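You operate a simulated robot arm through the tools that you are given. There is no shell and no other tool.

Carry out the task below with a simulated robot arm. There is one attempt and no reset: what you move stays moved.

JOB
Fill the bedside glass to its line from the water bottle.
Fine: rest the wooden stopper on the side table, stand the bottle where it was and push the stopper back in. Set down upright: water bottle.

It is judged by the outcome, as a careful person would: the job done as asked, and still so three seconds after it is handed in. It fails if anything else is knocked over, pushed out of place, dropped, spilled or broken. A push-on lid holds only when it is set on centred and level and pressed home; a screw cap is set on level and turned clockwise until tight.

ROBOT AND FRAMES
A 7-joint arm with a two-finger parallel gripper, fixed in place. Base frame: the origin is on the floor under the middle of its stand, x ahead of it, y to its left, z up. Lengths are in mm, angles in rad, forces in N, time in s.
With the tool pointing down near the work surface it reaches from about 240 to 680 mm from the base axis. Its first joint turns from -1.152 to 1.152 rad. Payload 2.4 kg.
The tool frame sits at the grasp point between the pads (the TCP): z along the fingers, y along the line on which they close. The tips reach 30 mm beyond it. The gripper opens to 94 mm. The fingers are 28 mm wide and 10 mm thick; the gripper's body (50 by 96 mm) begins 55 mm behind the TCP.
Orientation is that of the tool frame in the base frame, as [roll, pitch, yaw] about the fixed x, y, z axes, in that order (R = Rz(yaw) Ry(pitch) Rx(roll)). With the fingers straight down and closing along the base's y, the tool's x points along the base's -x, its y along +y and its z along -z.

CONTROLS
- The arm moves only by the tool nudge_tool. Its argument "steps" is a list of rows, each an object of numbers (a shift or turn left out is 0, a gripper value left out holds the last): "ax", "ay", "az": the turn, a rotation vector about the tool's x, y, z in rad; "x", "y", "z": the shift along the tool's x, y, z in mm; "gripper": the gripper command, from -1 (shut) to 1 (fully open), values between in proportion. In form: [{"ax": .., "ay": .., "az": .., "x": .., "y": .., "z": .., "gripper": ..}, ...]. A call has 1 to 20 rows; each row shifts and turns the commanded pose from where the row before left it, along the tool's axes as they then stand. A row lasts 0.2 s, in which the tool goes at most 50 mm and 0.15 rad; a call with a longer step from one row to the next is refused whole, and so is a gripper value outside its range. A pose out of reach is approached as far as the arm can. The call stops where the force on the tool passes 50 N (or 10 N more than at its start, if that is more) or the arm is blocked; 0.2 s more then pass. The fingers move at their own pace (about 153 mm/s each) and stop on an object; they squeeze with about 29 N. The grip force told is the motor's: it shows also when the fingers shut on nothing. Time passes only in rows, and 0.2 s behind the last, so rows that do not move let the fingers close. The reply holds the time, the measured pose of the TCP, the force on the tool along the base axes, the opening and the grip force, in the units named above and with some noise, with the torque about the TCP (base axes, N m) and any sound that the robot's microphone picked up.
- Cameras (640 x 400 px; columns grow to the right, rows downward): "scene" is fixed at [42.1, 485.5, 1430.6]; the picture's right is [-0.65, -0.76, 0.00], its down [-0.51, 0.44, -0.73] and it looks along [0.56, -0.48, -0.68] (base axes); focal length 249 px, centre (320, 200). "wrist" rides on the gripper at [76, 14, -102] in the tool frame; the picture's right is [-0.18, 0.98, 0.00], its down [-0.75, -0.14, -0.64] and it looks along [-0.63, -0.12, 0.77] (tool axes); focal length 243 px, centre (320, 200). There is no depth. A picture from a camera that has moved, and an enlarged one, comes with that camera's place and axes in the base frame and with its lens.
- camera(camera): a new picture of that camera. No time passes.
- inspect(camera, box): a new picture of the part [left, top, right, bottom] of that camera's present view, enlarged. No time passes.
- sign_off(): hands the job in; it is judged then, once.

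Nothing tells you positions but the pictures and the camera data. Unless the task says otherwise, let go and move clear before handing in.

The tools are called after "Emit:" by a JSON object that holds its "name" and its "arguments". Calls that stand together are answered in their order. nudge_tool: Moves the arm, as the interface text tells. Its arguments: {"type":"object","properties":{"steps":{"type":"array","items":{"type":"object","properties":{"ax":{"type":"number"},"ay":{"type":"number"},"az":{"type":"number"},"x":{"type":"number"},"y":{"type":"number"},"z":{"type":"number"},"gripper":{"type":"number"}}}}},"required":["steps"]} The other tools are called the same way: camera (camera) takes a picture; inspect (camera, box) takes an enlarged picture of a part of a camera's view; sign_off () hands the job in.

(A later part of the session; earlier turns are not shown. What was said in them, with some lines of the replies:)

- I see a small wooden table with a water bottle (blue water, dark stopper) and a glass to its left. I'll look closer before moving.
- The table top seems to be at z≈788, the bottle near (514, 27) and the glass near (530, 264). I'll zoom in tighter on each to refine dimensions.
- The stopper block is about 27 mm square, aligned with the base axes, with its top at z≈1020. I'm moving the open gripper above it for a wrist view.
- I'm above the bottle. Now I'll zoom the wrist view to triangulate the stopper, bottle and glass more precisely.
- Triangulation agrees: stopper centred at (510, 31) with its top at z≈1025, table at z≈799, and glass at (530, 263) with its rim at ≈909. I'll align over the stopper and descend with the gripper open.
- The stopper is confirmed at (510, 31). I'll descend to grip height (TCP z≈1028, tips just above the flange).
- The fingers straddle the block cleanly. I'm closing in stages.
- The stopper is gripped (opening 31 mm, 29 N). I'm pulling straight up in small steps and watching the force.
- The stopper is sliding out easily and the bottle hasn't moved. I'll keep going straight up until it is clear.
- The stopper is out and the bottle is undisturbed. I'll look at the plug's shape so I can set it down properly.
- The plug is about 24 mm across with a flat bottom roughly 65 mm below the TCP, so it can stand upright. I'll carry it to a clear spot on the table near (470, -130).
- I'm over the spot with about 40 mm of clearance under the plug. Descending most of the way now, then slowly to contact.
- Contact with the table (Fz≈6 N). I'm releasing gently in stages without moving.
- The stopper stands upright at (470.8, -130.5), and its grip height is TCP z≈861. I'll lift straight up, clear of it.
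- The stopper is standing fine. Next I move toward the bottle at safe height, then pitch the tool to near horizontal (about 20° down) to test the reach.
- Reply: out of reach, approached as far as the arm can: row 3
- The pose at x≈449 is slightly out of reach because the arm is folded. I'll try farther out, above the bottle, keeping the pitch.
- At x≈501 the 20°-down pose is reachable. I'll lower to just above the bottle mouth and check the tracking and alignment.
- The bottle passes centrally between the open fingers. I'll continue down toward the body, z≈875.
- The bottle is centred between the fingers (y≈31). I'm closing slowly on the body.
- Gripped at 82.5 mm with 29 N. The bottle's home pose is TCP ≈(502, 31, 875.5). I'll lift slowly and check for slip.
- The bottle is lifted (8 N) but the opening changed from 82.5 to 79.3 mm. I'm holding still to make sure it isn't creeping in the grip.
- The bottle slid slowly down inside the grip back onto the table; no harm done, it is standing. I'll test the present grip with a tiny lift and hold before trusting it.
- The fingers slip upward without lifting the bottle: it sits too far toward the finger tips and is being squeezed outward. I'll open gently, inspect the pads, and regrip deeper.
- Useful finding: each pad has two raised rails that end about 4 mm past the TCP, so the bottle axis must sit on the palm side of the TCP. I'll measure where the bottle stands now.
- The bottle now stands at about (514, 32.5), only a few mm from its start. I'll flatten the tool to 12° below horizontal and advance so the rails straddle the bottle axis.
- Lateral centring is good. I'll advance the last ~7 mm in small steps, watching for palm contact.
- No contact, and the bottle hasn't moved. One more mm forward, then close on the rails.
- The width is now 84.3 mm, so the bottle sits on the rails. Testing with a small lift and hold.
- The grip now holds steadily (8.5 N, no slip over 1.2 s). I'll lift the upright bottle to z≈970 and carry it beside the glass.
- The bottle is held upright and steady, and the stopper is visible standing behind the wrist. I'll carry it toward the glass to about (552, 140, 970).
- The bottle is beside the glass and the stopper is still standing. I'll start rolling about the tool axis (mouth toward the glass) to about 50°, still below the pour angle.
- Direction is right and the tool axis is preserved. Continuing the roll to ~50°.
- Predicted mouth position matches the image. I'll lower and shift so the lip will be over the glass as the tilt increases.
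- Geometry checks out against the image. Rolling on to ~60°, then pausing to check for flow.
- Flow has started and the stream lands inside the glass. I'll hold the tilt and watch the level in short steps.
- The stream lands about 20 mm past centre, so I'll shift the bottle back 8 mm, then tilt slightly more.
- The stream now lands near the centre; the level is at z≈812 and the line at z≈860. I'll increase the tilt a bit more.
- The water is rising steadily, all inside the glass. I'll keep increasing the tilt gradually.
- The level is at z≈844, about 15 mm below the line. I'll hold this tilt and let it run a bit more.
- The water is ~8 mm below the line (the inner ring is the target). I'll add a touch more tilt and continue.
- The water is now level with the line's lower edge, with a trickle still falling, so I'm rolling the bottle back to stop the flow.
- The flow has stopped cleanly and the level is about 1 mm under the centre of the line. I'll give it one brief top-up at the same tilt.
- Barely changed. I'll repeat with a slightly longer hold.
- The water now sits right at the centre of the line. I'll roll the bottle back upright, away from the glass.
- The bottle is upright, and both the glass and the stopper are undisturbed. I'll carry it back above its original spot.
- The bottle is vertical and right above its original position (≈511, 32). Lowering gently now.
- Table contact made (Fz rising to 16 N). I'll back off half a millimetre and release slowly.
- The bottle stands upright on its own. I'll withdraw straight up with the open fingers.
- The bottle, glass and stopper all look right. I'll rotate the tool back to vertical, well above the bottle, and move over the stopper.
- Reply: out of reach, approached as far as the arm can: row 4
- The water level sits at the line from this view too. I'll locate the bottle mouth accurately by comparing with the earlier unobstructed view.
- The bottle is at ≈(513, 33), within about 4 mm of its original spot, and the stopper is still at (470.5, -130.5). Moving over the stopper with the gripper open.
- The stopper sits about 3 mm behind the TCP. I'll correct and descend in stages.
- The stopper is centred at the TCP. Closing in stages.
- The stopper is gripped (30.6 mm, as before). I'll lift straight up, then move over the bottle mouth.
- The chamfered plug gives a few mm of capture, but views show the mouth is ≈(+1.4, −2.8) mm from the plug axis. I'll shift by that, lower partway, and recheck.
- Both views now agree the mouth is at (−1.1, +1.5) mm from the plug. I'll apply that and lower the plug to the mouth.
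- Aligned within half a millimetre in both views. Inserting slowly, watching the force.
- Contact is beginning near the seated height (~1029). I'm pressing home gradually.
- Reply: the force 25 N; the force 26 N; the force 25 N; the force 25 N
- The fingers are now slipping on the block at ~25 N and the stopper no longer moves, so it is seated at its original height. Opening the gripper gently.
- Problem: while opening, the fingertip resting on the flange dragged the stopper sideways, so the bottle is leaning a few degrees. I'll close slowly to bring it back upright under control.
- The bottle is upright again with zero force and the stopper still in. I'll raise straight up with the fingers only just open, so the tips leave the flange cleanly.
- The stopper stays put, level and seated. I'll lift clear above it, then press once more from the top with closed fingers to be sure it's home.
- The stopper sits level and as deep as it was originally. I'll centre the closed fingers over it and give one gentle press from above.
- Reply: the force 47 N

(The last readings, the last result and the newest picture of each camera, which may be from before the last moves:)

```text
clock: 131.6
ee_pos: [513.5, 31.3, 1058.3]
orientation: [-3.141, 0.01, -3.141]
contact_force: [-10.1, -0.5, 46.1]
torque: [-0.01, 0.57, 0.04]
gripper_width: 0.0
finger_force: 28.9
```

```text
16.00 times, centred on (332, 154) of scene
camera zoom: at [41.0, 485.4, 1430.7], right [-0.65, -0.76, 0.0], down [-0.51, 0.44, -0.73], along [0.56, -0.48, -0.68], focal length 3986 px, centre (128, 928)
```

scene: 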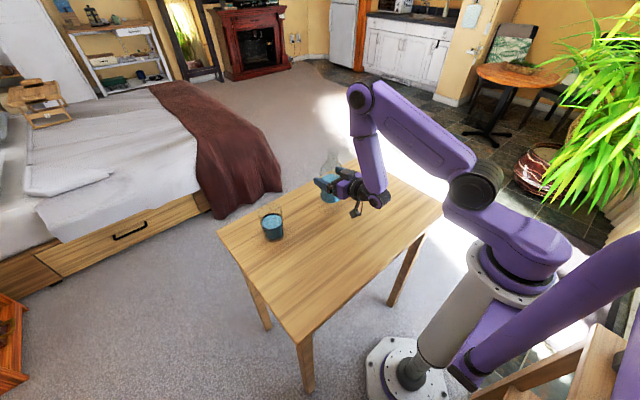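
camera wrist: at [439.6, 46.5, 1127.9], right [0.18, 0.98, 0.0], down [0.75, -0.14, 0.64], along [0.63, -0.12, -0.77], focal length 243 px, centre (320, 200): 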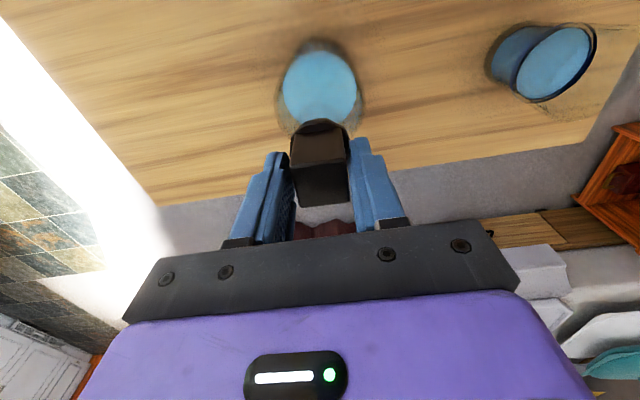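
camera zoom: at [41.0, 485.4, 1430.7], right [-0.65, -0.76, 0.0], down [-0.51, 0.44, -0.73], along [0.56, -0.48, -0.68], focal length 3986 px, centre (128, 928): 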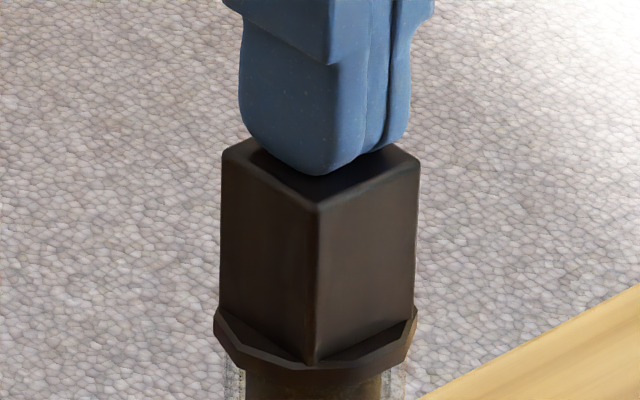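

That pressed at 46 N and the stopper didn't move further, so it's fully home. Backing straight off now.

Emit:
{"name": "nudge_tool", "arguments": {"steps": [{"z": -1}, {"z": -2}, {"z": -6}, {"z": -15}, {"z": -25}, {"z": -30}, {}]}}

Emit:
{"name": "inspect", "arguments": {"camera": "scene", "box": [300, 145, 364, 217]}}

Emit:
{"name": "inspect", "arguments": {"camera": "scene", "box": [312, 142, 352, 167]}}

Emit:
{"name": "camera", "arguments": {"camera": "wrist"}}

```text
clock: 133.2
ee_pos: [512.5, 30.6, 1134.5]
orientation: [-3.141, 0.0, 3.141]
contact_force: [1.4, -0.3, -0.2]
torque: [0.02, 0.01, 0.0]
gripper_width: 0.1
finger_force: 29.0
```

```text
5.56 times, centred on (332, 181) of scene
camera zoom: at [42.1, 485.5, 1430.6], right [-0.65, -0.76, 0.0], down [-0.51, 0.44, -0.73], along [0.56, -0.48, -0.68], focal length 1384 px, centre (253, 306)
```

zoom: 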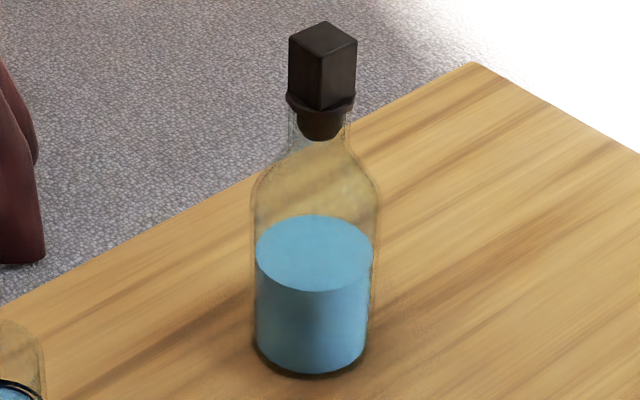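

```text
16.00 times, centred on (332, 154) of scene
camera zoom: at [42.1, 485.5, 1430.6], right [-0.65, -0.76, 0.0], down [-0.51, 0.44, -0.73], along [0.56, -0.48, -0.68], focal length 3986 px, centre (128, 928)
```

zoom: 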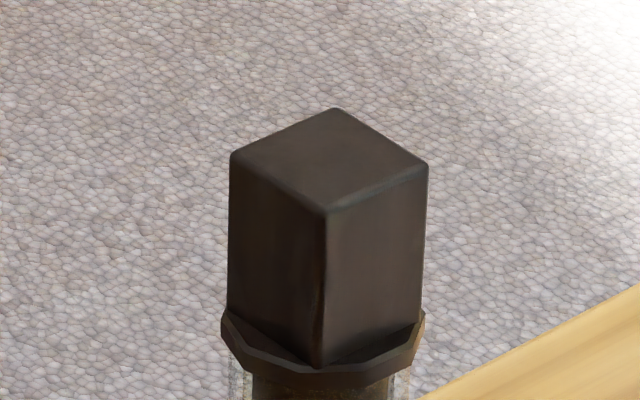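

```text
taken
camera wrist: at [435.9, 45.9, 1237.3], right [0.18, 0.98, 0.0], down [0.75, -0.14, 0.64], along [0.63, -0.12, -0.77], focal length 243 px, centre (320, 200)
```

wrist: 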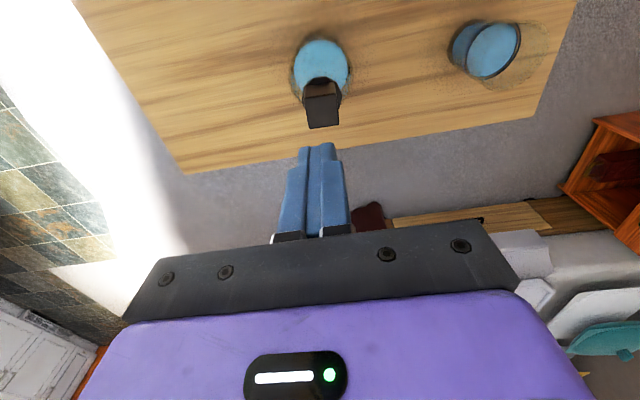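

The stopper and bottle look just like the original state. I'll move the arm clear and do a final check on the glass and table.

Emit:
{"name": "nudge_tool", "arguments": {"steps": [{"z": -20, "x": 15}, {"z": -20, "x": 25, "y": -10}, {"x": 35, "y": -20, "z": -5}, {"x": 35, "y": -25}, {"x": 35, "y": -25}, {"x": 30, "y": -20, "gripper": 0}, {"x": 15, "y": -10, "gripper": 1}, {}, {}]}}

Emit:
{"name": "camera", "arguments": {"camera": "scene"}}

Emit:
{"name": "inspect", "arguments": {"camera": "scene", "box": [254, 198, 300, 246]}}

Emit:
{"name": "inspect", "arguments": {"camera": "scene", "box": [240, 130, 400, 260]}}

```text
clock: 135.2
ee_pos: [321.9, -79.8, 1180.6]
orientation: [3.141, -0.001, 3.14]
contact_force: [0.1, 0.0, 0.1]
torque: [0.01, -0.02, 0.02]
gripper_width: 94.0
finger_force: 0.0
```

```text
taken
```

scene: 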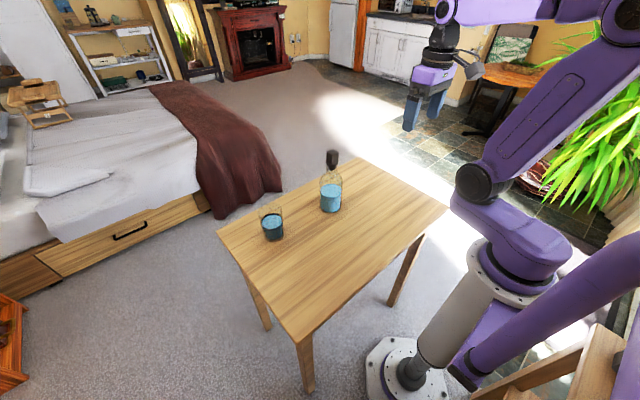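

```text
8.33 times, centred on (277, 222) of scene
camera zoom: at [42.1, 485.5, 1430.6], right [-0.65, -0.76, 0.0], down [-0.51, 0.44, -0.73], along [0.56, -0.48, -0.68], focal length 2076 px, centre (678, 17)
```

zoom: 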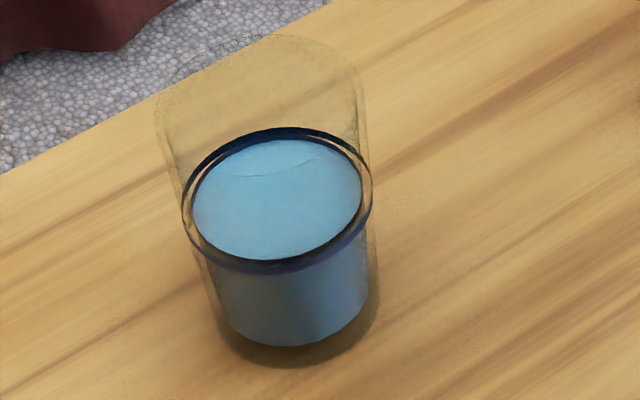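

```text
3.08 times, centred on (320, 195) of scene
camera zoom: at [42.1, 485.5, 1430.6], right [-0.65, -0.76, 0.0], down [-0.51, 0.44, -0.73], along [0.56, -0.48, -0.68], focal length 767 px, centre (320, 215)
```

zoom: 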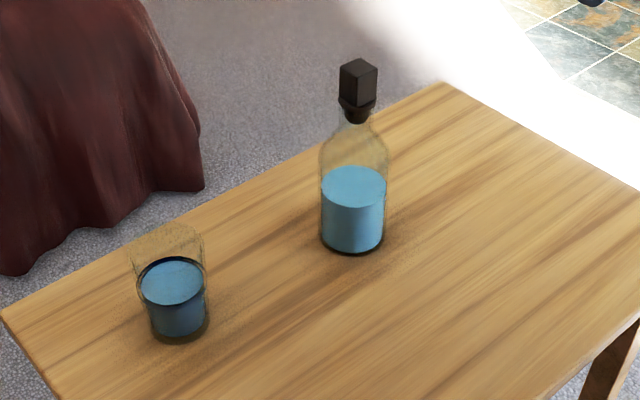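

The glass is filled to its line. The bottle is upright at its original spot (within a few mm), the stopper is pressed in level, and the table is dry with nothing else moved. The arm is clear with an empty open gripper, so I'm handing in.

Emit:
{"name": "sign_off", "arguments": {}}

```text
The job is handed in.
```

The glass is filled to its 150 ml line. The bottle stands upright within about 4 mm of where it was, with the stopper pushed back in.

- **Water level:** in the final pictures the surface sits at the middle of the line. I saw no water on the table.
- **Stopper:** it rested upright on the table while I poured. Back in the bottle, it sits level and as deep as before. A last 46 N press from above did not push it any deeper.
- **First grip:** my first hold on the bottle slipped and it slid about 15 mm back down onto the table. I gripped it again further into the fingers, and it then held for the whole pour.
- **Brief tilt:** when I let go of the stopper, a fingertip dragged on its rim and leaned the bottle a few degrees. I brought it back upright, and it has stood straight since.

The arm is clear with the gripper open and empty. I have not had the judge's result back.
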